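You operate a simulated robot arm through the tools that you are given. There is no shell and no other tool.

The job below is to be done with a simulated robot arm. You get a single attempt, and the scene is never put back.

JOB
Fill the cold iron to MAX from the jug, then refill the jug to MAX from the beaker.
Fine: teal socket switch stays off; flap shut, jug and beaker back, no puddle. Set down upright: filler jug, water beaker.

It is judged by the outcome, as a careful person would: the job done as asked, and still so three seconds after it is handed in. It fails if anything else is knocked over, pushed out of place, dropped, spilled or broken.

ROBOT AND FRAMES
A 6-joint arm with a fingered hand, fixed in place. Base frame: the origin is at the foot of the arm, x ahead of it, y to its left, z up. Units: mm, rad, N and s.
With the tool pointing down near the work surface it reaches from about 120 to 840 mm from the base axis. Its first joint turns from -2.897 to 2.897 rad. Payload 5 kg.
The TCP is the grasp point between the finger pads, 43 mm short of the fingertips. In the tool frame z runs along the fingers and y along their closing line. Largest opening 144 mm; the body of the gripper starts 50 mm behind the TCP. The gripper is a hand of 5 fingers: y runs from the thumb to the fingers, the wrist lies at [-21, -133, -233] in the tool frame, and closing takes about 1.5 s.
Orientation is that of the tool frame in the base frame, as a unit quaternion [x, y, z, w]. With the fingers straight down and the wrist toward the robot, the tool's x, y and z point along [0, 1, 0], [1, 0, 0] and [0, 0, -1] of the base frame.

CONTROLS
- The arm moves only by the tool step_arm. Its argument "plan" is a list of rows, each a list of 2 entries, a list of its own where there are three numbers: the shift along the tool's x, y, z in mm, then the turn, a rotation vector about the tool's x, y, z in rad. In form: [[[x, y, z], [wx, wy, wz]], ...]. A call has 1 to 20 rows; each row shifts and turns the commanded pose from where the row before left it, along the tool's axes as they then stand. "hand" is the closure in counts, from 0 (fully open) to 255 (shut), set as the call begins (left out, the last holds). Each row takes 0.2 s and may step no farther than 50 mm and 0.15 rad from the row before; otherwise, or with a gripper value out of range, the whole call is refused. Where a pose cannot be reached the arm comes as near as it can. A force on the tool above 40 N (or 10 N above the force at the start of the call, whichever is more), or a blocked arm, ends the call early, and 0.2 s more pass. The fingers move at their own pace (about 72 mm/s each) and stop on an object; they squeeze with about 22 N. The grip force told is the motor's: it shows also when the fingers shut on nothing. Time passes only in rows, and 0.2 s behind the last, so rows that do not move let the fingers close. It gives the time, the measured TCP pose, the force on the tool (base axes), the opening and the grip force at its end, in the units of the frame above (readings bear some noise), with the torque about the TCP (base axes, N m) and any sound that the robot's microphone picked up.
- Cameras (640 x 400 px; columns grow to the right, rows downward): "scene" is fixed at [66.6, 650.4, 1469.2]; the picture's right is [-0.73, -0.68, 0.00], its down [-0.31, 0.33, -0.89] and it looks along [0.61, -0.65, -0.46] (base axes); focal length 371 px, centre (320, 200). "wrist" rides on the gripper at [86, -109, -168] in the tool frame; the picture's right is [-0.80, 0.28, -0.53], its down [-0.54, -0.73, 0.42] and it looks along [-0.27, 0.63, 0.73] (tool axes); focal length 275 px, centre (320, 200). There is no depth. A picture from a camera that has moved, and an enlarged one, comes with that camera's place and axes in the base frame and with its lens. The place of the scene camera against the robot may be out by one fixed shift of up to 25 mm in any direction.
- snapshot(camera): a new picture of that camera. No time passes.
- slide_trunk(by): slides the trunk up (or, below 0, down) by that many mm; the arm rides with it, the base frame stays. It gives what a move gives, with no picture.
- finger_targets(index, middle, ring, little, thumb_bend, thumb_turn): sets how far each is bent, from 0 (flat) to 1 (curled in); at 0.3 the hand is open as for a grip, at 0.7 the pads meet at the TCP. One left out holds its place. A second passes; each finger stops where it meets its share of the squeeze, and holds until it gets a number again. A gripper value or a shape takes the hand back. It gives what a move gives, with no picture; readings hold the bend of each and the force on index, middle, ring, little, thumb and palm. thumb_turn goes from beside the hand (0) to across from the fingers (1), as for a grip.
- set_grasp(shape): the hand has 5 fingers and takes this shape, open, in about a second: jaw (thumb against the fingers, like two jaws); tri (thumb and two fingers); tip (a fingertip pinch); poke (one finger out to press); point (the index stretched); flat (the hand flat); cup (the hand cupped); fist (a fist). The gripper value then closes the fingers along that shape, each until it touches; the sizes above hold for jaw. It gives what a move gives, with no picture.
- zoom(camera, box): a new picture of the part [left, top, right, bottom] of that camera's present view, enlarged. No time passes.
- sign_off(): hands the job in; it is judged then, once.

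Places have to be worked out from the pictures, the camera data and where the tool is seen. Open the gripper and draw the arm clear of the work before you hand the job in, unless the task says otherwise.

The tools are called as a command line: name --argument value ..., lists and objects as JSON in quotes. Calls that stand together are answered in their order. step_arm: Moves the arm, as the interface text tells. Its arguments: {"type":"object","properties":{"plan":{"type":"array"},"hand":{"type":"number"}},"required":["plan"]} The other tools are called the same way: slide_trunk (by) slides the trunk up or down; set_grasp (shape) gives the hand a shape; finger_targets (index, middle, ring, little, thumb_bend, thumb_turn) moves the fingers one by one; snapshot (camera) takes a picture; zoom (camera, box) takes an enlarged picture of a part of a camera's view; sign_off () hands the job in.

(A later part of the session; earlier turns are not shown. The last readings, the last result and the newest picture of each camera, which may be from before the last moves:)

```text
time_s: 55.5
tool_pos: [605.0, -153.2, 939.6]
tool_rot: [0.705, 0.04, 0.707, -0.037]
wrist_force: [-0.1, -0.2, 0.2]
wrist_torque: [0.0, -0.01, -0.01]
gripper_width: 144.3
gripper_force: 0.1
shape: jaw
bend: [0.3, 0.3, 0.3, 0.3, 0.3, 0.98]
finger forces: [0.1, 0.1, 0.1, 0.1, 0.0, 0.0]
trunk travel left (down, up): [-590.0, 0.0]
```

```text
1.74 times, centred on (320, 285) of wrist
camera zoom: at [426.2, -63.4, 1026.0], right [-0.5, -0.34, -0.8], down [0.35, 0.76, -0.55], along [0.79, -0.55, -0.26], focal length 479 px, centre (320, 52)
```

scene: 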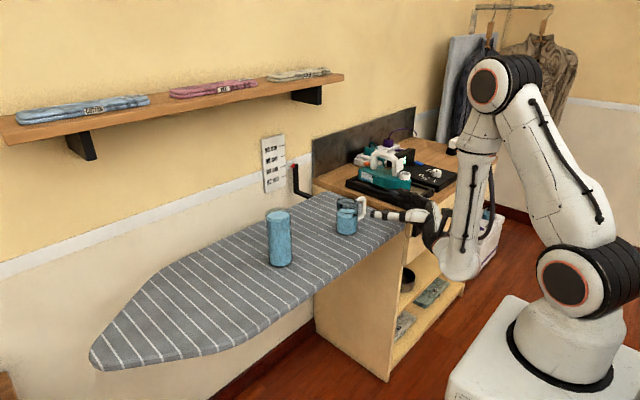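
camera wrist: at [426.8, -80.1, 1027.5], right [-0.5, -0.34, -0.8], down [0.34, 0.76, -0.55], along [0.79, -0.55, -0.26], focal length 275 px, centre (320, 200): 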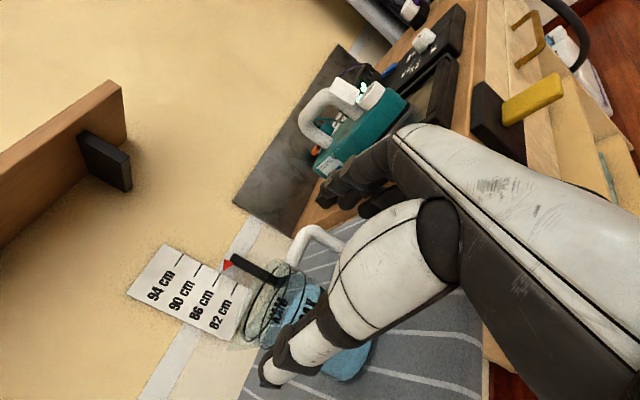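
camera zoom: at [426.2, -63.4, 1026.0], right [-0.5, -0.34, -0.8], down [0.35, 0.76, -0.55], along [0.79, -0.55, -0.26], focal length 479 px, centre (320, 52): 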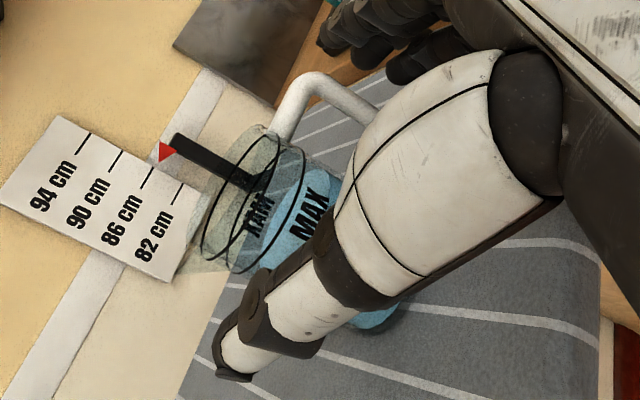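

The thumb already lies beside the jug without touching and the fingers are outside the handle. I advance the remaining 45 mm gently.

step_arm --plan '[[[0, 0, 6], [0, 0, 0]], [[0, 0, 10], [0, 0, 0]], [[0, 0, 10], [0, 0, 0]], [[0, 0, 10], [0, 0, 0]], [[0, 0, 8], [0, 0, 0]], [[0, 0, 0], [0, 0, 0]]]'

zoom --camera "scene" --box '[310, 170, 410, 240]'

zoom --camera "wrist" --box '[220, 170, 420, 400]'

```text
time_s: 56.9
tool_pos: [641.1, -156.5, 940.0]
tool_rot: [0.703, 0.042, 0.709, -0.037]
wrist_force: [-6.1, 3.5, 12.2]
wrist_torque: [-0.09, 1.67, -0.56]
gripper_width: 143.9
gripper_force: 0.0
shape: jaw
bend: [0.3, 0.3, 0.3, 0.3, 0.3, 0.98]
finger forces: [0.0, 0.1, 0.0, 0.4, 0.1, 12.9]
out of reach, approached as far as the arm can: row 4, 5
trunk travel left (down, up): [-590.0, 0.0]
```

```text
5.71 times, centred on (360, 205) of scene
camera zoom: at [66.6, 650.4, 1469.2], right [-0.73, -0.68, 0.0], down [-0.31, 0.33, -0.89], along [0.61, -0.65, -0.46], focal length 2120 px, centre (91, 171)
```

zoom: 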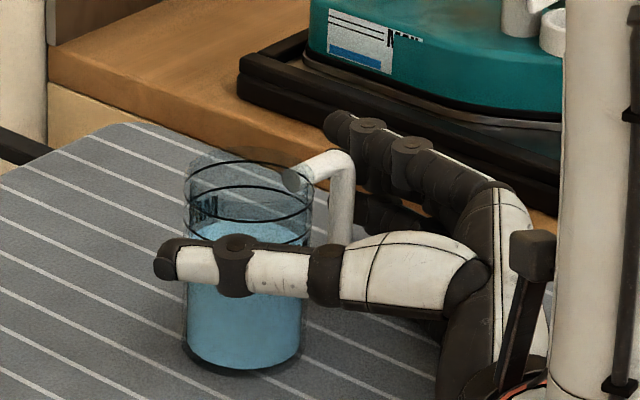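

```text
1.74 times, centred on (320, 285) of wrist
camera zoom: at [462.1, -66.8, 1023.7], right [-0.49, -0.35, -0.8], down [0.34, 0.77, -0.55], along [0.8, -0.54, -0.26], focal length 479 px, centre (320, 52)
```

zoom: 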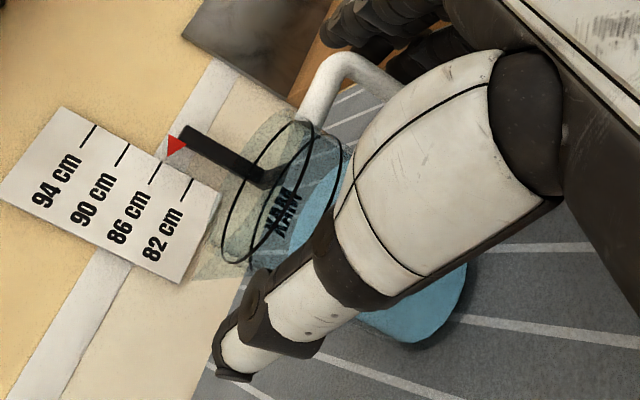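

The hand heel now rests on the board's front edge (12 N at about 115 mm behind the TCP). I raise slightly and pitch the fingers down about 12° around the closing axis so the heel clears.

step_arm --plan '[[[6, 0, 0], [0, 0, 0]], [[2, 0, 0], [0, -0.07, 0]], [[0, 0, 0], [0, -0.07, 0]], [[0, 0, 0], [0, -0.07, 0]], [[0, 0, 0], [0, 0, 0]]]'

zoom --camera "scene" --box '[310, 170, 410, 240]'

```text
time_s: 58.1
tool_pos: [613.9, -191.8, 933.9]
tool_rot: [0.774, 0.048, 0.63, -0.034]
wrist_force: [0.5, -0.1, 0.9]
wrist_torque: [0.03, 0.02, 0.0]
gripper_width: 143.9
gripper_force: 0.1
shape: jaw
bend: [0.3, 0.3, 0.3, 0.3, 0.3, 0.97]
finger forces: [0.0, 0.0, 0.0, 0.0, 0.2, 0.1]
out of reach, approached as far as the arm can: row 2, 3, 4
trunk travel left (down, up): [-590.0, 0.0]
```

```text
5.71 times, centred on (360, 205) of scene
camera zoom: at [66.6, 650.4, 1469.2], right [-0.73, -0.68, 0.0], down [-0.31, 0.33, -0.89], along [0.61, -0.65, -0.46], focal length 2120 px, centre (91, 171)
```

zoom: 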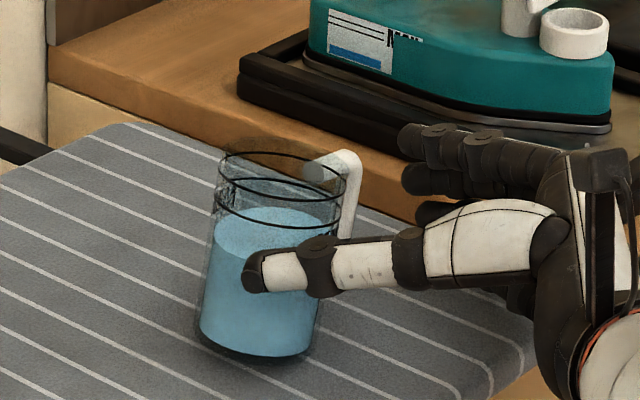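

The pitch move ran out of reach and the hand slid sideways, so the thumb is now leaning the jug a little. I ease the hand back toward +y very slowly so the jug settles upright.

step_arm --plan '[[[0, -3, 0.3], [0, 0, 0]], [[0, -3, 0.3], [0, 0, 0]], [[0, -3, 0.3], [0, 0, 0]], [[0, -3, 0.3], [0, 0, 0]], [[0, -3, 0.3], [0, 0, 0]]]'

zoom --camera "scene" --box '[310, 170, 410, 240]'

```text
time_s: 59.3
tool_pos: [605.5, -185.8, 929.7]
tool_rot: [0.774, 0.046, 0.631, -0.033]
wrist_force: [-0.2, 1.0, 0.2]
wrist_torque: [-0.02, -0.01, 0.03]
gripper_width: 144.2
gripper_force: 0.1
shape: jaw
bend: [0.3, 0.3, 0.3, 0.3, 0.3, 0.98]
finger forces: [0.0, 0.0, 0.0, 0.0, 0.5, 0.0]
out of reach, approached as far as the arm can: row 1, 3, 5
trunk travel left (down, up): [-590.0, 0.0]
```

```text
5.71 times, centred on (360, 205) of scene
camera zoom: at [66.6, 650.4, 1469.2], right [-0.73, -0.68, 0.0], down [-0.31, 0.33, -0.89], along [0.61, -0.65, -0.46], focal length 2120 px, centre (91, 171)
```

zoom: 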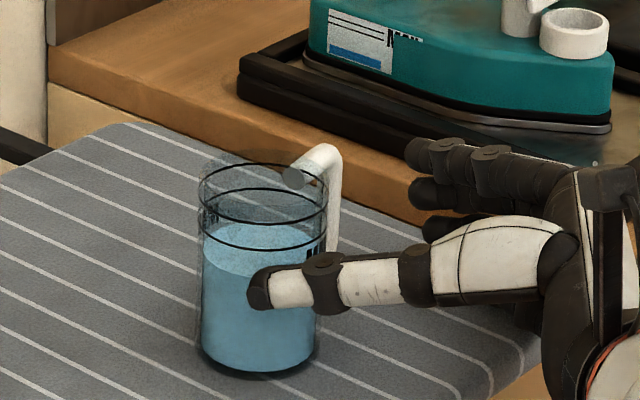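

The jug is settling upright. I continue a little toward +y and then draw the hand straight back along the fingers.

step_arm --plan '[[[0, -3, -4], [0, 0, 0]], [[0, -3, -6], [0, 0, 0]], [[0, -3, -8], [0, 0, 0]], [[0, 0, -12], [0, 0, 0]], [[0, 0, -15], [0, 0, 0]], [[0, 0, -15], [0, 0, 0]], [[0, 0, -15], [0, 0, 0]], [[0, 0, 0], [0, 0, 0]]]'

zoom --camera "scene" --box '[310, 170, 450, 260]'

snapshot --camera "wrist"

```text
time_s: 61.1
tool_pos: [530.5, -186.3, 945.7]
tool_rot: [0.776, 0.043, 0.629, -0.031]
wrist_force: [-0.3, -0.8, 0.8]
wrist_torque: [-0.02, 0.01, 0.03]
gripper_width: 144.0
gripper_force: 0.1
shape: jaw
bend: [0.3, 0.3, 0.3, 0.3, 0.3, 0.98]
finger forces: [0.0, 0.0, 0.0, 0.0, 0.0, 0.1]
trunk travel left (down, up): [-590.0, 0.0]
```

```text
4.44 times, centred on (380, 215) of scene
camera zoom: at [66.6, 650.4, 1469.2], right [-0.73, -0.68, 0.0], down [-0.31, 0.33, -0.89], along [0.61, -0.65, -0.46], focal length 1649 px, centre (53, 133)
```

zoom: 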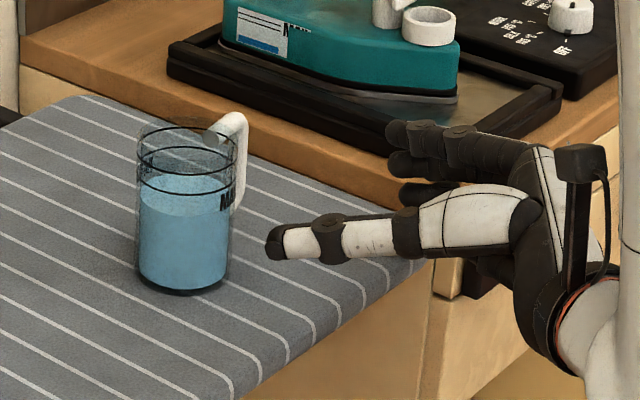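

```text
taken
camera wrist: at [374.4, -92.8, 1064.9], right [-0.65, -0.36, -0.67], down [0.22, 0.75, -0.62], along [0.72, -0.56, -0.41], focal length 275 px, centre (320, 200)
```

wrist: 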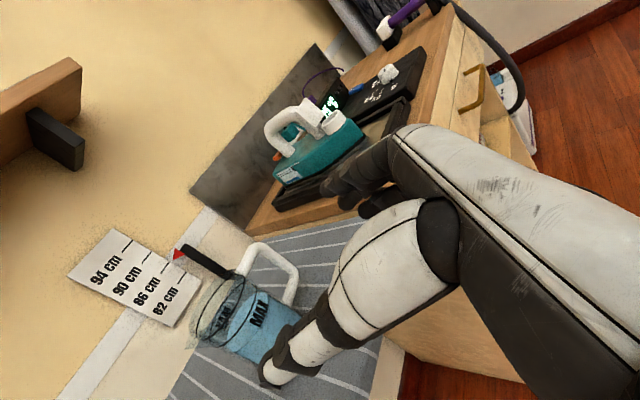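

The jug is upright again with no spill, only turned a little. I will instead grasp it from above (the arm's easy orientation); I first rise and turn the hand back to fingers-down.

step_arm --plan '[[[10, 0, -3], [0, 0, 0]], [[20, 0, -5], [0, 0, 0]], [[25, 0, -6], [0, 0, 0]], [[25, 0, -6], [0, 0, 0]], [[25, 0, -6], [0, 0, 0]], [[25, 0, -6], [0, 0, 0]], [[20, 0, -5], [0, 0, 0]], [[10, 0, -3], [0, 0, 0]]]'

step_arm --plan '[[[0, 0, 0], [0.035, -0.039, -0.043]], [[0, 0, 0], [0.0704, -0.0785, -0.0856]], [[0, 0, 0], [0.0704, -0.0785, -0.0856]], [[0, 0, 0], [0.0704, -0.0785, -0.0856]], [[0, 0, 0], [0.0704, -0.0785, -0.0856]], [[0, 0, 0], [0.0704, -0.0785, -0.0856]], [[0, 0, 0], [0.0704, -0.0785, -0.0856]], [[0, 0, 0], [0.0704, -0.0785, -0.0856]], [[0, 0, 0], [0.0704, -0.0785, -0.0856]], [[0, 0, 0], [0.0704, -0.0785, -0.0856]], [[0, 0, 0], [0.0704, -0.0785, -0.0856]], [[0, 0, 0], [0.0704, -0.0785, -0.0856]], [[0, 0, 0], [0.0704, -0.0785, -0.0856]], [[0, 0, 0], [0.0704, -0.0785, -0.0856]], [[0, 0, 0], [0.035, -0.039, -0.043]], [[0, 0, 0], [0, 0, 0]]]'

snapshot --camera "wrist"

snapshot --camera "scene"

```text
time_s: 62.9
tool_pos: [567.7, -218.9, 1066.0]
tool_rot: [0.774, 0.046, 0.63, -0.034]
wrist_force: [0.0, -1.0, -0.6]
wrist_torque: [-0.04, 0.02, -0.02]
gripper_width: 143.8
gripper_force: 0.1
shape: jaw
bend: [0.3, 0.3, 0.3, 0.3, 0.3, 0.98]
finger forces: [0.1, 0.1, 0.0, 0.0, 0.1, 0.0]
out of reach, approached as far as the arm can: row 2, 3, 4, 5, 6, 7, 8
trunk travel left (down, up): [-590.0, 0.0]
```

```text
time_s: 66.3
tool_pos: [570.0, -218.9, 1066.9]
tool_rot: [0.712, 0.702, -0.001, -0.003]
wrist_force: [-1.0, 0.5, 0.8]
wrist_torque: [0.01, 0.03, 0.01]
gripper_width: 144.1
gripper_force: 0.1
shape: jaw
bend: [0.3, 0.3, 0.3, 0.3, 0.3, 0.98]
finger forces: [0.0, 0.1, 0.0, 0.1, 0.1, 0.0]
trunk travel left (down, up): [-590.0, 0.0]
```

```text
taken
camera wrist: at [463.1, -131.7, 1234.9], right [0.28, -0.8, 0.53], down [-0.74, -0.53, -0.42], along [0.62, -0.27, -0.74], focal length 275 px, centre (320, 200)
```

wrist: 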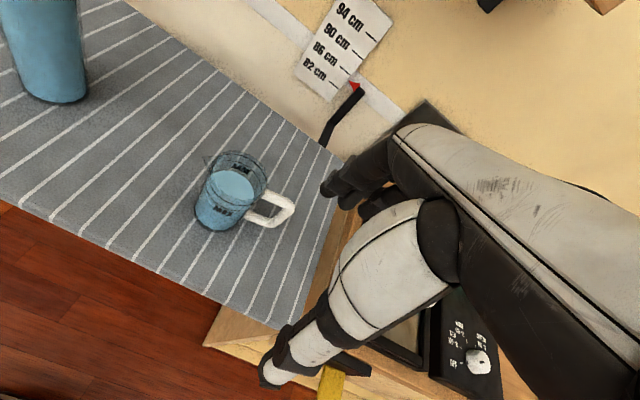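

```text
taken
```

scene: 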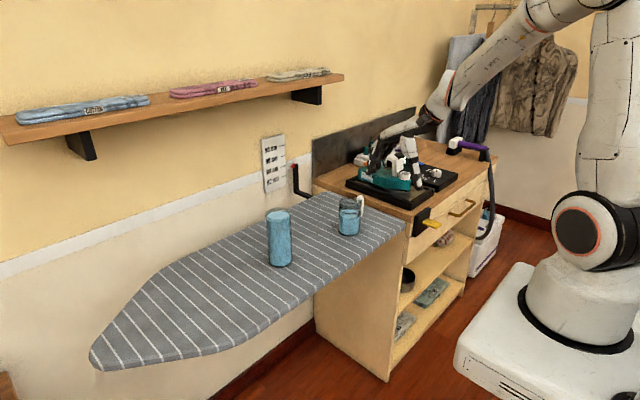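

The hand is fingers-down again. Before grasping I test, in the air above the iron, whether the arm can tilt 65–70° sideways the way pouring would need.

step_arm --plan '[[[0, 0, -15], [0, 0, 0]], [[-5, 2, -25], [0, 0, 0]], [[-15, 5, -25], [0, 0, 0]], [[-25, 7, -5], [0, 0, 0]], [[-30, 7, 0], [0, 0, 0]], [[-30, 7, 0], [0, 0, 0]], [[-30, 7, 0], [0, 0, 0]], [[-30, 7, 0], [0, 0, 0]], [[-30, 7, 0], [0, 0, 0]], [[-30, 7, 0], [0, 0, 0]], [[-30, 7, 0], [0, 0, 0]], [[-20, 5, 0], [0, 0, 0]], [[-8, 2, 0], [0, 0, 0]], [[0, 0, 0], [0, 0, 0]]]'

step_arm --plan '[[[0, 0, 0], [0, -0.06, 0]], [[0, 0, 0], [0, -0.12, 0]], [[0, 0, 0], [0, -0.12, 0]], [[0, 0, 0], [0, -0.12, 0]], [[0, 0, 0], [0, -0.12, 0]], [[0, 0, 0], [0, -0.12, 0]], [[0, 0, 0], [0, -0.12, 0]], [[0, 0, 0], [0, -0.12, 0]], [[0, 0, 0], [0, -0.12, 0]], [[0, 0, 0], [0, -0.12, 0]], [[0, 0, 0], [0, -0.06, 0]], [[0, 0, 0], [0, 0, 0]]]'

snapshot --camera "scene"

snapshot --camera "wrist"

```text
time_s: 69.3
tool_pos: [636.3, -503.5, 1135.1]
tool_rot: [0.712, 0.702, -0.001, -0.004]
wrist_force: [0.7, -0.5, 0.4]
wrist_torque: [0.0, 0.0, -0.01]
gripper_width: 144.1
gripper_force: 0.0
shape: jaw
bend: [0.3, 0.3, 0.3, 0.3, 0.3, 0.98]
finger forces: [0.0, 0.0, 0.0, 0.1, 0.0, 0.0]
trunk travel left (down, up): [-590.0, 0.0]
```

```text
time_s: 71.9
tool_pos: [627.5, -507.7, 1130.9]
tool_rot: [0.618, 0.604, -0.373, 0.34]
wrist_force: [0.0, 0.0, 0.2]
wrist_torque: [-0.02, 0.0, -0.01]
gripper_width: 144.0
gripper_force: 0.0
shape: jaw
bend: [0.3, 0.3, 0.3, 0.3, 0.3, 0.98]
finger forces: [0.1, 0.1, 0.0, 0.0, 0.0, 0.1]
out of reach, approached as far as the arm can: row 8, 9
trunk travel left (down, up): [-590.0, 0.0]
```

```text
taken
```

scene: 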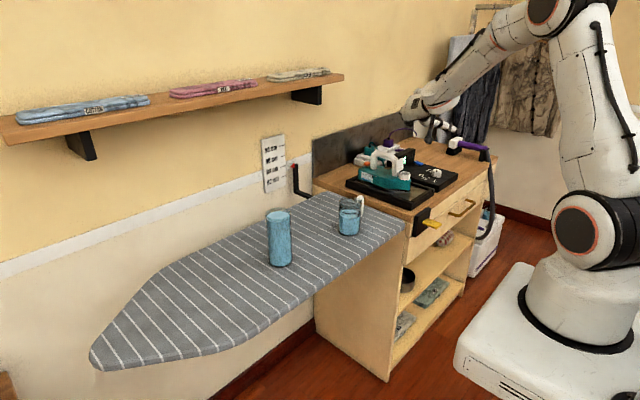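

```text
taken
camera wrist: at [527.0, -314.5, 1142.4], right [0.31, 0.06, 0.95], down [-0.74, -0.61, 0.28], along [0.59, -0.79, -0.15], focal length 275 px, centre (320, 200)
```

wrist: 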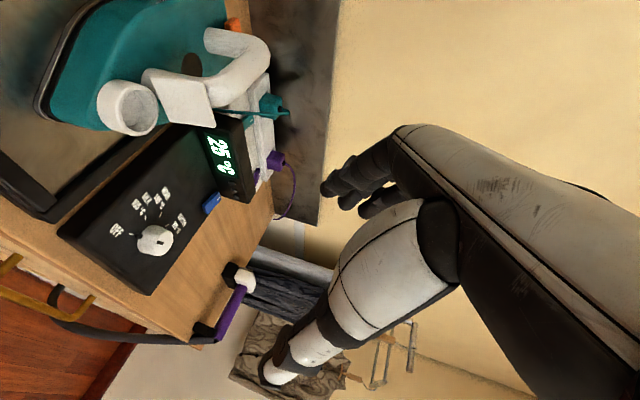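

The tilt works (about 60° reached) and the wrist camera then looks right at the filler neck. I test lower and farther tilt (about 75°) too.

step_arm --plan '[[[10, 0, 6], [0, 0, 0]], [[17, 0, 10], [0, 0, 0]], [[17, 0, 10], [0, 0, 0]], [[17, 0, 10], [0, 0, 0]], [[8, 0, 4], [0, 0, 0]], [[0, 0, 0], [0, -0.08, 0]], [[0, 0, 0], [0, -0.12, 0]], [[0, 0, 0], [0, -0.06, 0]], [[0, 0, 0], [0, 0, 0]]]'

zoom --camera "scene" --box '[330, 80, 530, 210]'

snapshot --camera "wrist"

```text
time_s: 73.9
tool_pos: [626.4, -506.8, 1051.7]
tool_rot: [0.564, 0.555, -0.449, 0.415]
wrist_force: [-0.6, 0.7, -0.4]
wrist_torque: [-0.02, -0.02, 0.01]
gripper_width: 144.0
gripper_force: 0.0
shape: jaw
bend: [0.3, 0.3, 0.3, 0.3, 0.3, 0.98]
finger forces: [0.0, 0.1, 0.0, 0.0, 0.1, 0.0]
trunk travel left (down, up): [-590.0, 0.0]
```

```text
3.08 times, centred on (430, 145) of scene
camera zoom: at [66.6, 650.4, 1469.2], right [-0.73, -0.68, 0.0], down [-0.31, 0.33, -0.89], along [0.61, -0.65, -0.46], focal length 1142 px, centre (-18, 369)
```

zoom: 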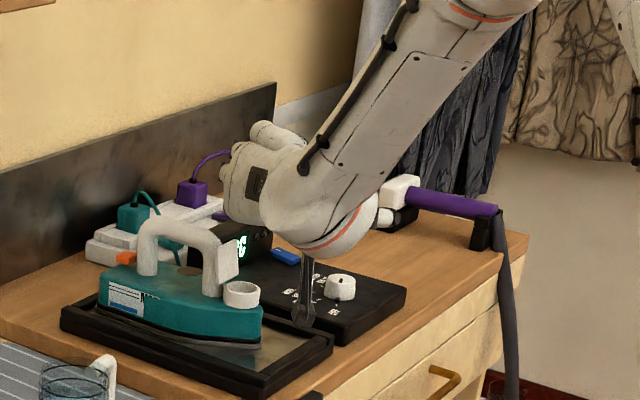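

```text
taken
camera wrist: at [522.9, -319.5, 1014.1], right [0.32, 0.3, 0.9], down [-0.73, -0.52, 0.44], along [0.6, -0.8, 0.06], focal length 275 px, centre (320, 200)
```

wrist: 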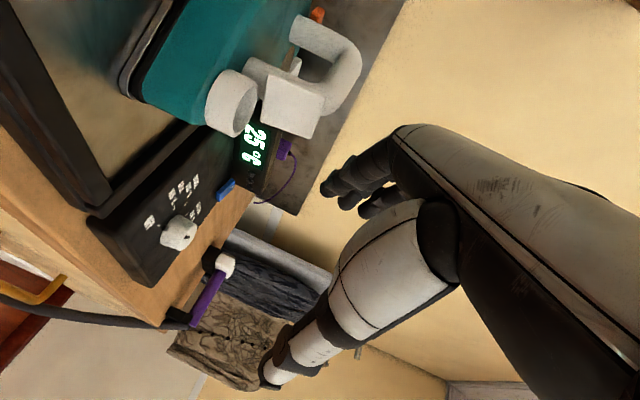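

A 75° tilt is reachable here too, so the from-above grasp will work for pouring toward +y. I rise, untilt and go back above the jug to measure its new pose.

step_arm --plan '[[[-10, 0, -3], [0, 0.05, 0]], [[-20, 0, -5], [0, 0.1, 0]], [[-20, 0, -8], [0, 0.12, 0]], [[-20, 0, -10], [0, 0.12, 0]], [[0, -5, 0], [0, 0.12, 0]], [[0, -5, 0], [0, 0.12, 0]], [[0, -5, 0], [0, 0.12, 0]], [[0, -5, 0], [0, 0.12, 0]], [[0, -5, 0], [0, 0.12, 0]], [[0, -5, 0], [0, 0.12, 0]], [[10, 0, 0], [0, 0.12, 0]], [[20, 0, 0], [0, 0.08, 0]], [[30, 0, 0], [0, 0, 0]], [[35, 0, 0], [0, 0, 0]], [[35, 0, 0], [0, 0, 0]], [[35, 0, 0], [0, 0, 0]], [[35, 0, 0], [0, 0, 0]], [[20, 0, 0], [0, 0, 0]], [[8, 0, 0], [0, 0, 0]], [[0, 0, 0], [0, 0, 0]]]'

snapshot --camera "wrist"

```text
time_s: 78.1
tool_pos: [607.0, -286.5, 1100.9]
tool_rot: [0.726, 0.686, -0.047, 0.015]
wrist_force: [-0.8, 0.6, 0.4]
wrist_torque: [0.0, -0.01, -0.01]
gripper_width: 144.1
gripper_force: 0.0
shape: jaw
bend: [0.3, 0.3, 0.3, 0.3, 0.3, 0.97]
finger forces: [0.0, 0.0, 0.0, 0.0, 0.0, 0.0]
out of reach, approached as far as the arm can: row 6
trunk travel left (down, up): [-590.0, 0.0]
```

```text
taken
camera wrist: at [511.8, -178.8, 1265.1], right [0.27, -0.76, 0.59], down [-0.77, -0.53, -0.34], along [0.57, -0.37, -0.73], focal length 275 px, centre (320, 200)
```

wrist: 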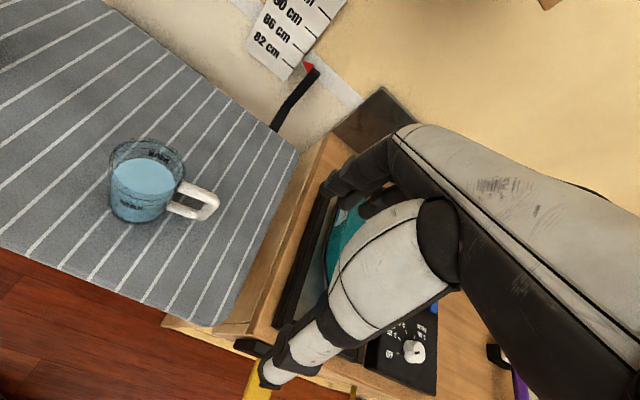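

zoom --camera "wrist" --box '[95, 120, 235, 240]'

```text
3.33 times, centred on (165, 180) of wrist
camera zoom: at [511.8, -178.8, 1265.1], right [0.27, -0.76, 0.59], down [-0.77, -0.53, -0.34], along [0.57, -0.37, -0.73], focal length 918 px, centre (837, 267)
```

zoom: 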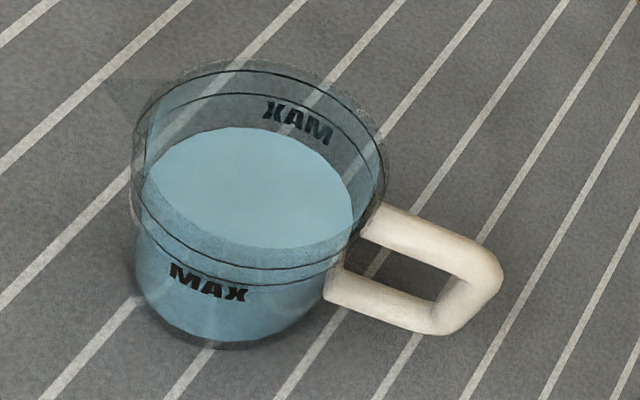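

The jug stands at about (653, -131) with its handle pointing 14° off -y and spout about opposite. I align the hand's yaw with it and move above it at z=1080.

step_arm --plan '[[[0, 0, 0], [-0.0263, 0.0418, -0.1137]], [[0, 0, 0], [-0.0263, 0.0418, -0.1137]], [[10, 5, 1], [0, 0, 0]], [[20, 10, 3], [0, 0, 0]], [[24, 12, 4], [0, 0, 0]], [[24, 12, 4], [0, 0, 0]], [[24, 12, 4], [0, 0, 0]], [[20, 10, 3], [0, 0, 0]], [[15, 7, 2], [0, 0, 0]], [[8.4, 3.7, 0], [0, 0, 0]], [[0, 0, 0], [0, 0, 0]]]'

snapshot --camera "wrist"

zoom --camera "scene" --box '[300, 120, 440, 250]'

```text
time_s: 80.5
tool_pos: [653.4, -129.7, 1080.3]
tool_rot: [0.644, 0.765, -0.001, 0.001]
wrist_force: [0.3, -0.6, -0.6]
wrist_torque: [-0.06, 0.0, 0.0]
gripper_width: 143.8
gripper_force: 0.0
shape: jaw
bend: [0.3, 0.3, 0.3, 0.3, 0.3, 0.97]
finger forces: [0.0, 0.0, 0.0, 0.0, 0.1, 0.0]
trunk travel left (down, up): [-590.0, 0.0]
```

```text
taken
camera wrist: at [532.0, -63.9, 1248.4], right [0.42, -0.74, 0.53], down [-0.62, -0.66, -0.42], along [0.66, -0.16, -0.73], focal length 275 px, centre (320, 200)
```

wrist: 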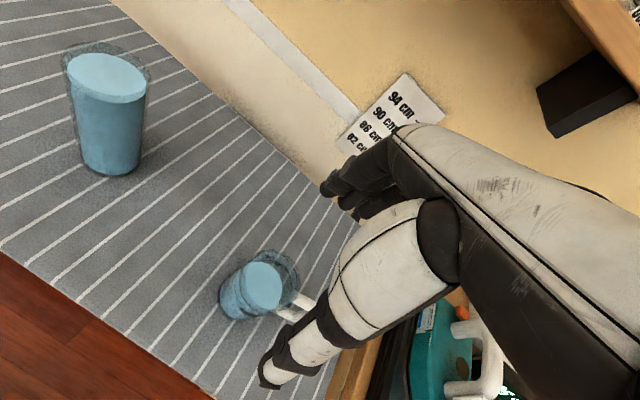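

```text
3.08 times, centred on (370, 185) of scene
camera zoom: at [66.6, 650.4, 1469.2], right [-0.73, -0.68, 0.0], down [-0.31, 0.33, -0.89], along [0.61, -0.65, -0.46], focal length 1142 px, centre (166, 246)
```

zoom: 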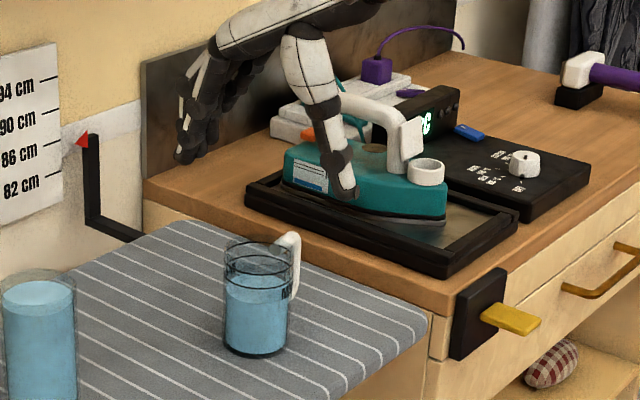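

I check the jug's rim centre in the wrist view against the predicted approach line (expected near pixel (273, 279) for the rim).

zoom --camera "wrist" --box '[210, 235, 330, 335]'

```text
4.00 times, centred on (270, 285) of wrist
camera zoom: at [532.0, -63.9, 1248.4], right [0.42, -0.74, 0.53], down [-0.62, -0.66, -0.42], along [0.66, -0.16, -0.73], focal length 1101 px, centre (520, -140)
```

zoom: 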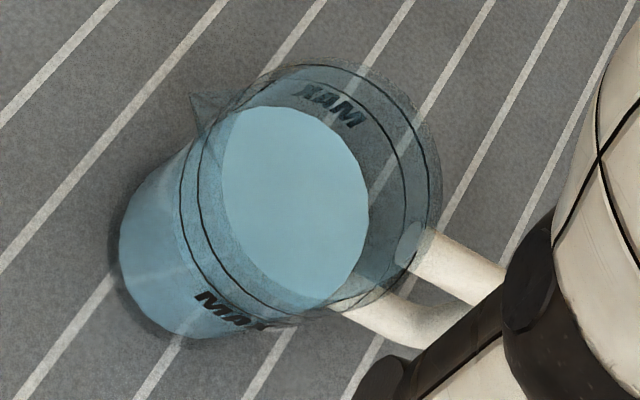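

The alignment is within about 3 mm. I descend straight over the jug to z≈938.

step_arm --plan '[[[-1, -1, 8], [0, 0, 0]], [[-1, -1, 16], [0, 0, 0]], [[0, 0, 22], [0, 0, 0]], [[0, 0, 22], [0, 0, 0]], [[0, 0, 22], [0, 0, 0]], [[0, 0, 20], [0, 0, 0]], [[0, 0, 16], [0, 0, 0]], [[0, 0, 10], [0, 0, 0]], [[0, 0, 6], [0, 0, 0]], [[0, 0, 0], [0, 0, 0]]]'

zoom --camera "scene" --box '[300, 150, 420, 250]'

zoom --camera "wrist" --box '[200, 120, 420, 360]'

```text
time_s: 82.7
tool_pos: [652.1, -132.6, 938.9]
tool_rot: [0.644, 0.765, -0.001, 0.0]
wrist_force: [0.6, 0.6, 0.5]
wrist_torque: [0.01, 0.0, 0.01]
gripper_width: 144.1
gripper_force: 0.1
shape: jaw
bend: [0.3, 0.3, 0.3, 0.3, 0.3, 0.97]
finger forces: [0.0, 0.1, 0.0, 0.0, 0.0, 0.0]
trunk travel left (down, up): [-590.0, 0.0]
```

```text
4.00 times, centred on (360, 200) of scene
camera zoom: at [66.6, 650.4, 1469.2], right [-0.73, -0.68, 0.0], down [-0.31, 0.33, -0.89], along [0.61, -0.65, -0.46], focal length 1484 px, centre (160, 200)
```

zoom: 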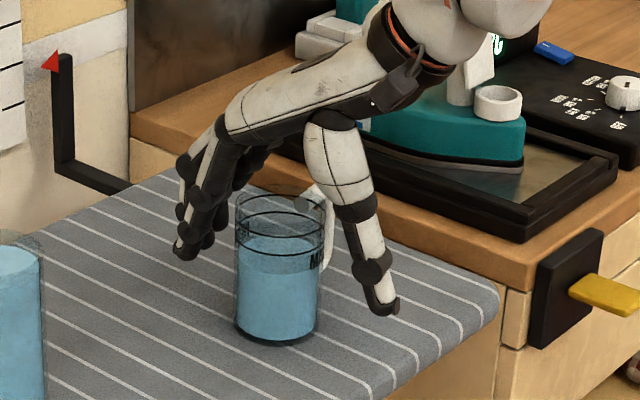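

```text
1.67 times, centred on (310, 240) of wrist
camera zoom: at [530.6, -66.7, 1106.4], right [0.42, -0.74, 0.53], down [-0.62, -0.66, -0.42], along [0.66, -0.16, -0.73], focal length 459 px, centre (337, 133)
```

zoom: 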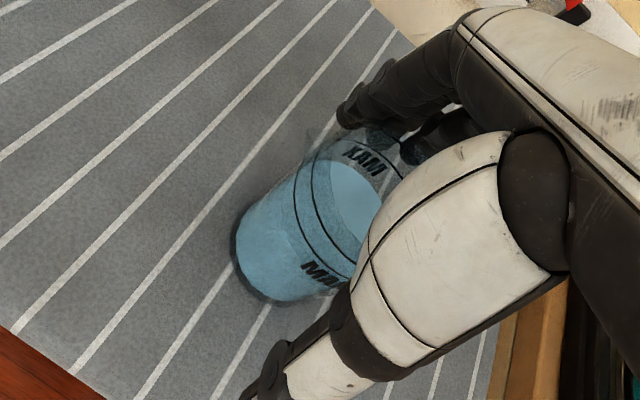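

Fingers and thumb straddle the jug, clear of the handle. I close index, middle, ring and thumb (little finger left open to avoid the handle), first partway.

finger_targets --index 0.44 --middle 0.44 --ring 0.44 --thumb_bend 0.44

zoom --camera "scene" --box '[310, 170, 410, 250]'

zoom --camera "wrist" --box '[200, 120, 420, 360]'

```text
time_s: 83.7
tool_pos: [651.8, -132.9, 938.4]
tool_rot: [0.644, 0.765, 0.0, 0.0]
wrist_force: [0.4, -0.5, -0.6]
wrist_torque: [0.0, -0.02, -0.01]
gripper_width: 100.7
gripper_force: 0.1
shape: fingers
bend: [0.44, 0.44, 0.44, 0.3, 0.44, 0.97]
finger forces: [0.0, 0.0, 0.0, 0.1, 0.1, 0.1]
trunk travel left (down, up): [-590.0, 0.0]
```

```text
5.00 times, centred on (360, 210) of scene
camera zoom: at [66.6, 650.4, 1469.2], right [-0.73, -0.68, 0.0], down [-0.31, 0.33, -0.89], along [0.61, -0.65, -0.46], focal length 1855 px, centre (120, 150)
```

zoom: 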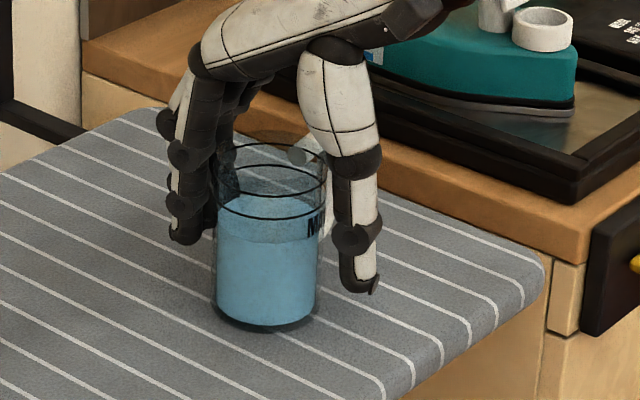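

```text
1.67 times, centred on (310, 240) of wrist
camera zoom: at [530.6, -66.6, 1106.5], right [0.42, -0.74, 0.53], down [-0.62, -0.66, -0.42], along [0.66, -0.16, -0.73], focal length 459 px, centre (337, 133)
```

zoom: 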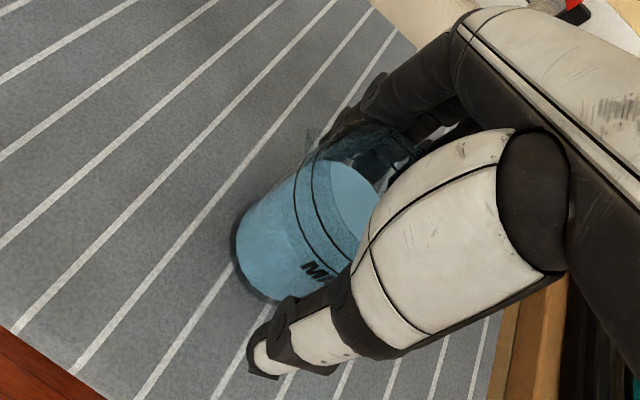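

Everything is centred. I close fully so the fingers stop on the jug.

finger_targets --index 0.7 --middle 0.7 --ring 0.7 --thumb_bend 0.7

zoom --camera "scene" --box '[310, 170, 410, 250]'

zoom --camera "wrist" --box '[200, 120, 420, 360]'

```text
time_s: 84.7
tool_pos: [652.5, -133.4, 938.4]
tool_rot: [0.644, 0.765, 0.0, 0.0]
wrist_force: [0.6, -0.9, 1.6]
wrist_torque: [-0.1, -0.04, 0.0]
gripper_width: 64.3
gripper_force: 16.4
shape: fingers
bend: [0.54, 0.57, 0.7, 0.3, 0.58, 0.96]
finger forces: [7.7, 7.6, 0.1, 0.1, 16.7, 0.0]
trunk travel left (down, up): [-590.0, 0.0]
```

```text
5.00 times, centred on (360, 210) of scene
camera zoom: at [66.6, 650.4, 1469.2], right [-0.73, -0.68, 0.0], down [-0.31, 0.33, -0.89], along [0.61, -0.65, -0.46], focal length 1855 px, centre (120, 150)
```

zoom: 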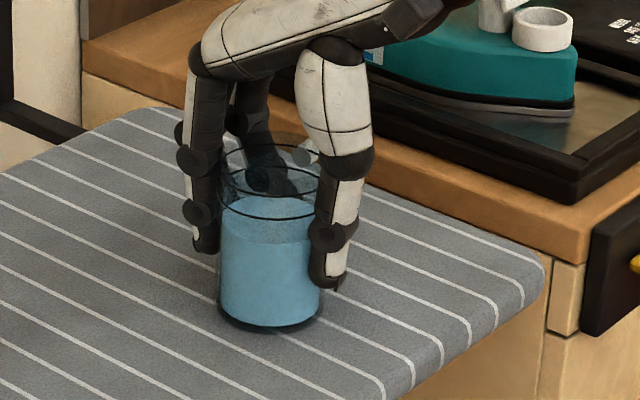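

```text
1.67 times, centred on (310, 240) of wrist
camera zoom: at [530.6, -66.7, 1106.6], right [0.42, -0.74, 0.53], down [-0.62, -0.66, -0.42], along [0.66, -0.16, -0.73], focal length 459 px, centre (337, 133)
```

zoom: 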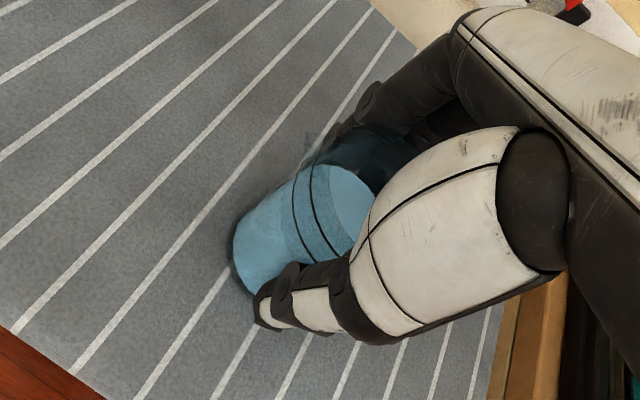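

Index and middle grip, but the ring finger missed the body, so the hand sits too far to the handle side. I reopen slightly, shift 16 mm toward the spout side, and regrip.

finger_targets --index 0.43 --middle 0.43 --ring 0.4 --thumb_bend 0.43

step_arm --plan '[[[4, 0, 0], [0, 0, 0]], [[8, 0, 0], [0, 0, 0]], [[4, 0, 0], [0, 0, 0]], [[0, 0, 0], [0, 0, 0]]]'

finger_targets --index 0.7 --middle 0.7 --ring 0.7 --thumb_bend 0.7

zoom --camera "scene" --box '[310, 170, 410, 250]'

zoom --camera "wrist" --box '[200, 120, 420, 360]'

```text
time_s: 85.7
tool_pos: [650.9, -131.9, 939.2]
tool_rot: [0.645, 0.765, -0.001, -0.001]
wrist_force: [0.7, 0.1, -0.3]
wrist_torque: [0.03, 0.0, 0.02]
gripper_width: 103.5
gripper_force: 0.1
shape: fingers
bend: [0.43, 0.43, 0.4, 0.3, 0.43, 0.97]
finger forces: [0.0, 0.0, 0.0, 0.0, 0.1, 0.0]
trunk travel left (down, up): [-590.0, 0.0]
```

```text
time_s: 86.7
tool_pos: [649.9, -117.2, 939.2]
tool_rot: [0.644, 0.765, -0.001, -0.001]
wrist_force: [0.1, 0.1, -0.5]
wrist_torque: [0.01, -0.01, -0.01]
gripper_width: 103.1
gripper_force: 0.0
shape: fingers
bend: [0.43, 0.43, 0.4, 0.3, 0.43, 0.97]
finger forces: [0.1, 0.0, 0.1, 0.1, 0.0, 0.1]
trunk travel left (down, up): [-590.0, 0.0]
```

```text
time_s: 87.7
tool_pos: [650.3, -116.5, 939.9]
tool_rot: [0.644, 0.765, 0.0, 0.0]
wrist_force: [1.1, 0.4, 0.7]
wrist_torque: [-0.07, -0.02, 0.02]
gripper_width: 51.2
gripper_force: 20.7
shape: fingers
bend: [0.6, 0.58, 0.64, 0.3, 0.58, 0.95]
finger forces: [6.9, 6.2, 6.8, 0.0, 20.7, 0.0]
trunk travel left (down, up): [-590.0, 0.0]
```

```text
5.00 times, centred on (360, 210) of scene
camera zoom: at [66.6, 650.4, 1469.2], right [-0.73, -0.68, 0.0], down [-0.31, 0.33, -0.89], along [0.61, -0.65, -0.46], focal length 1855 px, centre (120, 150)
```

zoom: 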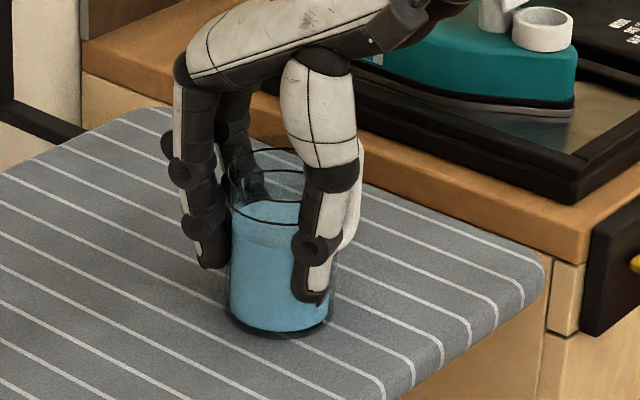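

```text
1.67 times, centred on (310, 240) of wrist
camera zoom: at [528.1, -50.8, 1106.3], right [0.42, -0.74, 0.53], down [-0.62, -0.66, -0.42], along [0.66, -0.16, -0.73], focal length 459 px, centre (337, 133)
```

zoom: 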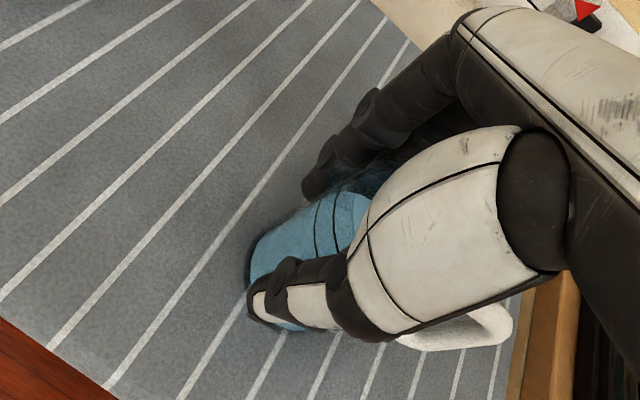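

Now index, middle, ring (about 7 N each) and thumb (21 N) grip the jug, with its handle still along the hand's -x axis. I lift a little and check that it holds.

step_arm --plan '[[[0, 0, -4], [0, 0, 0]], [[0, 0, -8], [0, 0, 0]], [[0, 0, -12], [0, 0, 0]], [[0, 0, -8], [0, 0, 0]], [[0, 0, 0], [0, 0, 0]], [[0, 0, 0], [0, 0, 0]]]'

zoom --camera "scene" --box '[310, 170, 410, 250]'

```text
time_s: 89.1
tool_pos: [650.0, -116.7, 970.4]
tool_rot: [0.644, 0.765, 0.0, 0.0]
wrist_force: [-0.4, 0.3, -2.8]
wrist_torque: [0.1, -0.02, -0.02]
gripper_width: 51.2
gripper_force: 19.9
shape: fingers
bend: [0.6, 0.58, 0.65, 0.3, 0.58, 0.95]
finger forces: [7.5, 5.9, 6.4, 0.0, 20.5, 0.0]
trunk travel left (down, up): [-590.0, 0.0]
```

```text
5.00 times, centred on (360, 210) of scene
camera zoom: at [66.6, 650.4, 1469.2], right [-0.73, -0.68, 0.0], down [-0.31, 0.33, -0.89], along [0.61, -0.65, -0.46], focal length 1855 px, centre (120, 150)
```

zoom: 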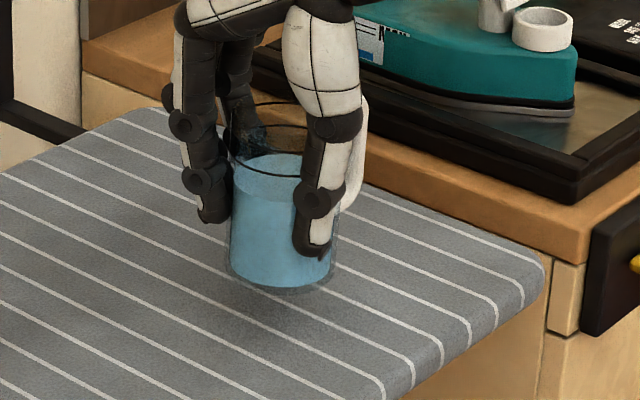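

The jug is held steadily (about 0.29 kg). I raise it well above everything and yaw the hand so that the spout will point toward (+x,+y) for approaching the filler from the free corner.

step_arm --plan '[[[0, 0, -8], [0, 0, 0]], [[0, 0, -16], [0, 0, 0]], [[0, 0, -20], [0, 0, 0]], [[0, 0, -20], [0, 0, 0]], [[0, 0, -20], [0, 0, 0]], [[0, 0, -20], [0, 0, 0]], [[0, 0, -16], [0, 0, 0]], [[0, 0, -8], [0, 0, 0]], [[0, 0, 0], [0, 0, 0.06]], [[0, 0, 0], [0, 0, 0.11]], [[0, 0, 0], [0, 0, 0.11]], [[0, 0, 0], [0, 0, 0.11]], [[0, 0, 0], [0, 0, 0.11]], [[0, 0, 0], [0, 0, 0.11]], [[0, 0, 0], [0, 0, 0.11]], [[0, 0, 0], [0, 0, 0.1]], [[0, 0, 0], [0, 0, 0.05]], [[0, 0, 0], [0, 0, 0]]]'

snapshot --camera "scene"

```text
time_s: 92.9
tool_pos: [649.4, -117.9, 1097.8]
tool_rot: [0.907, 0.422, -0.001, 0.0]
wrist_force: [0.1, -0.2, -2.5]
wrist_torque: [0.07, -0.09, 0.01]
gripper_width: 50.9
gripper_force: 19.7
shape: fingers
bend: [0.6, 0.58, 0.65, 0.3, 0.58, 0.95]
finger forces: [7.3, 5.7, 6.2, 0.0, 20.0, 0.0]
trunk travel left (down, up): [-590.0, 0.0]
```

```text
taken
```

scene: 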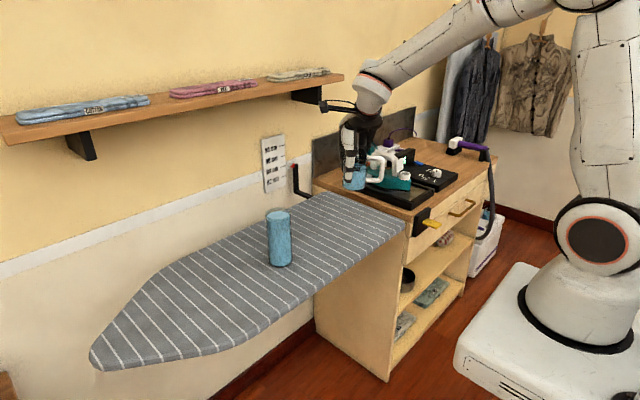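

Yaw reached without trouble. I carry the jug smoothly over to the iron at z≈1098.

step_arm --plan '[[[-5, 4, 0], [0, 0, 0]], [[-11, 9, 0], [0, 0, 0]], [[-17, 14, 0], [0, 0, 0]], [[-19, 15.7, 0], [0, 0, 0]], [[-19, 15.7, 0], [0, 0, 0]], [[-19, 15.7, 0], [0, 0, 0]], [[-19, 15.7, 0], [0, 0, 0]], [[-19, 15.7, 0], [0, 0, 0]], [[-19, 15.7, 0], [0, 0, 0]], [[-19, 15.7, 0], [0, 0, 0]], [[-19, 15.7, 0], [0, 0, 0]], [[-19, 15.7, 0], [0, 0, 0]], [[-19, 15.7, 0], [0, 0, 0]], [[-19, 15.7, 0], [0, 0, 0]], [[-17, 14, 0], [0, 0, 0]], [[-11, 9, 0], [0, 0, 0]], [[-5, 4, 0], [0, 0, 0]], [[0, 0, 0], [0, 0, 0]]]'

snapshot --camera "wrist"

zoom --camera "scene" --box '[340, 80, 480, 200]'

```text
time_s: 96.7
tool_pos: [645.0, -473.6, 1099.0]
tool_rot: [0.907, 0.422, 0.0, 0.0]
wrist_force: [-0.7, 0.8, -2.6]
wrist_torque: [0.05, -0.09, 0.0]
gripper_width: 50.9
gripper_force: 19.4
shape: fingers
bend: [0.6, 0.58, 0.65, 0.3, 0.58, 0.95]
finger forces: [7.2, 5.7, 6.5, 0.0, 19.8, 0.1]
trunk travel left (down, up): [-590.0, 0.0]
```

```text
taken
camera wrist: at [618.3, -337.8, 1266.6], right [-0.29, -0.79, 0.53], down [-0.91, 0.05, -0.42], along [0.31, -0.61, -0.73], focal length 275 px, centre (320, 200)
```

wrist: 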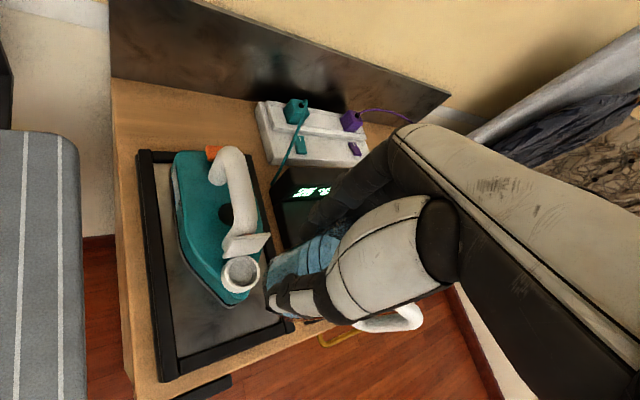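

```text
3.33 times, centred on (410, 140) of scene
camera zoom: at [66.6, 650.4, 1469.2], right [-0.73, -0.68, 0.0], down [-0.31, 0.33, -0.89], along [0.61, -0.65, -0.46], focal length 1237 px, centre (20, 400)
```

zoom: 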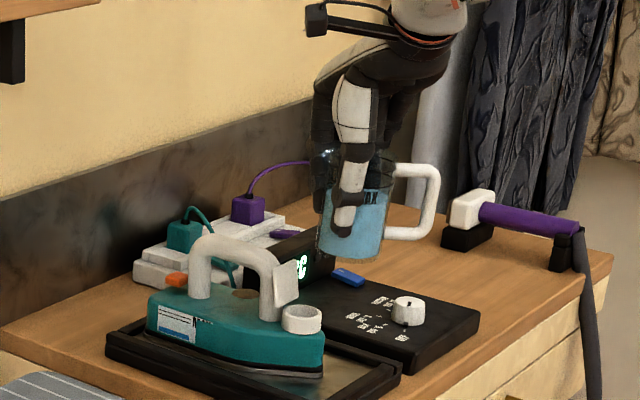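

From here the wrist camera sees both the filler opening and the jug. I zoom in to measure the opening and the spout.

zoom --camera "wrist" --box '[200, 225, 280, 305]'

zoom --camera "wrist" --box '[255, 215, 435, 345]'

zoom --camera "scene" --box '[400, 100, 480, 170]'

```text
5.00 times, centred on (240, 265) of wrist
camera zoom: at [618.3, -337.8, 1266.6], right [-0.29, -0.79, 0.53], down [-0.91, 0.05, -0.42], along [0.31, -0.61, -0.73], focal length 1376 px, centre (720, -125)
```

zoom: 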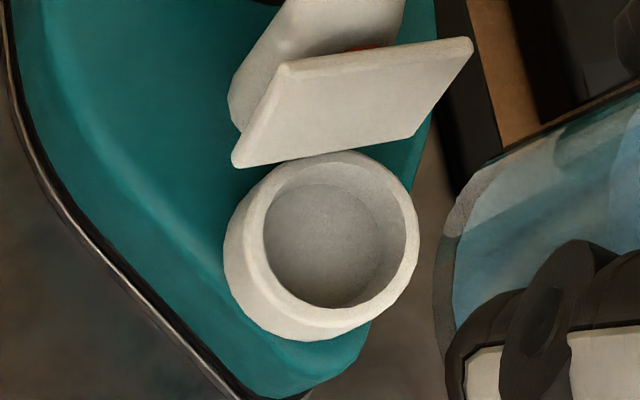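

```text
3.08 times, centred on (345, 280) of wrist
camera zoom: at [618.3, -337.8, 1266.6], right [-0.29, -0.79, 0.53], down [-0.91, 0.05, -0.42], along [0.31, -0.61, -0.73], focal length 847 px, centre (243, -46)
```

zoom: 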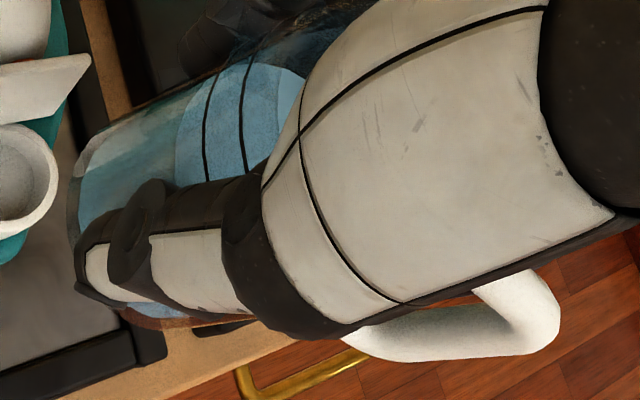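

```text
5.71 times, centred on (440, 135) of scene
camera zoom: at [66.6, 650.4, 1469.2], right [-0.73, -0.68, 0.0], down [-0.31, 0.33, -0.89], along [0.61, -0.65, -0.46], focal length 2120 px, centre (-366, 571)
```

zoom: 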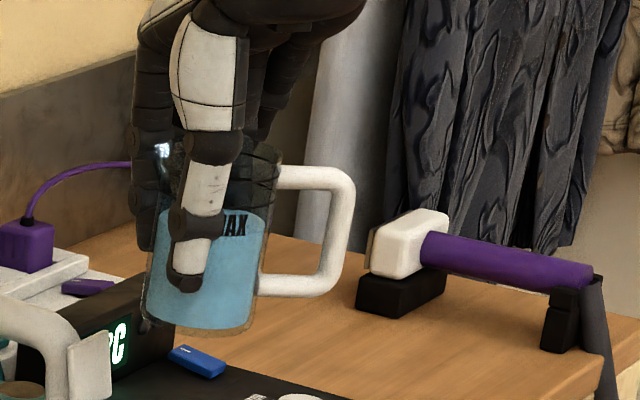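

The filler opening (inner Ø≈34 mm) is centred at about (665.5, -456, 949). I tilt the jug 35° (still far from spilling) high up, then lower it so the spout tip comes near the opening.

step_arm --plan '[[[0, 0, 0], [0, -0.05, 0]], [[0, 0, 0], [0, -0.1, 0]], [[0, 0, 0], [0, -0.11, 0]], [[0, 0, 0], [0, -0.11, 0]], [[0, 0, 0], [0, -0.11, 0]], [[0, 0, 0], [0, -0.08, 0]], [[0, 0, 0], [0, -0.05, 0]], [[0, 0, 0], [0, 0, 0]], [[4, 0.5, 8], [0, 0, 0]], [[7, 0.9, 15], [0, 0, 0]], [[7, 0.9, 15], [0, 0, 0]], [[7, 0.9, 15], [0, 0, 0]], [[5, 0.6, 11], [0, 0, 0]], [[0, 0, 0], [0, 0, 0]]]'

snapshot --camera "wrist"

zoom --camera "scene" --box '[350, 90, 480, 200]'

```text
time_s: 99.7
tool_pos: [641.4, -485.1, 1028.4]
tool_rot: [0.865, 0.402, -0.272, 0.127]
wrist_force: [-0.3, 1.0, -2.8]
wrist_torque: [0.07, -0.09, -0.02]
gripper_width: 51.0
gripper_force: 19.9
shape: fingers
bend: [0.6, 0.58, 0.65, 0.3, 0.58, 0.95]
finger forces: [7.7, 5.5, 6.2, 0.0, 20.0, 0.0]
trunk travel left (down, up): [-590.0, 0.0]
```

```text
taken
camera wrist: at [665.3, -287.8, 1116.9], right [0.0, -0.45, 0.89], down [-1.0, -0.06, -0.03], along [0.07, -0.89, -0.45], focal length 275 px, centre (320, 200)
```

wrist: 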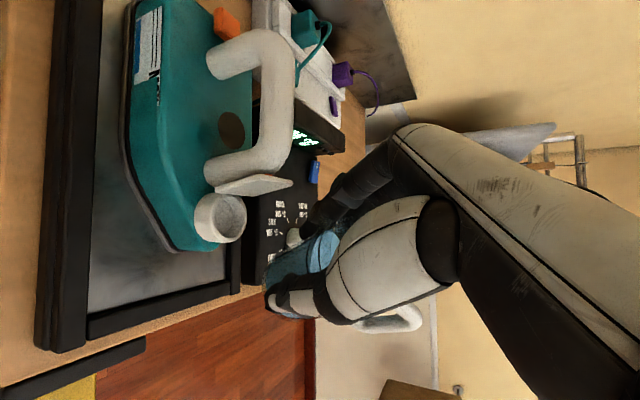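

```text
3.64 times, centred on (415, 145) of scene
camera zoom: at [66.6, 650.4, 1469.2], right [-0.73, -0.68, 0.0], down [-0.31, 0.33, -0.89], along [0.61, -0.65, -0.46], focal length 1349 px, centre (-26, 400)
```

zoom: 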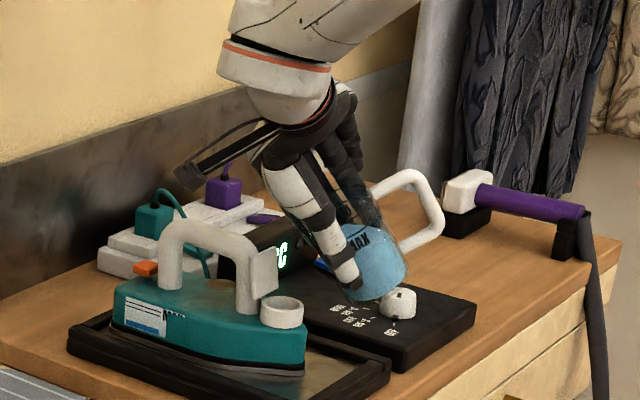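

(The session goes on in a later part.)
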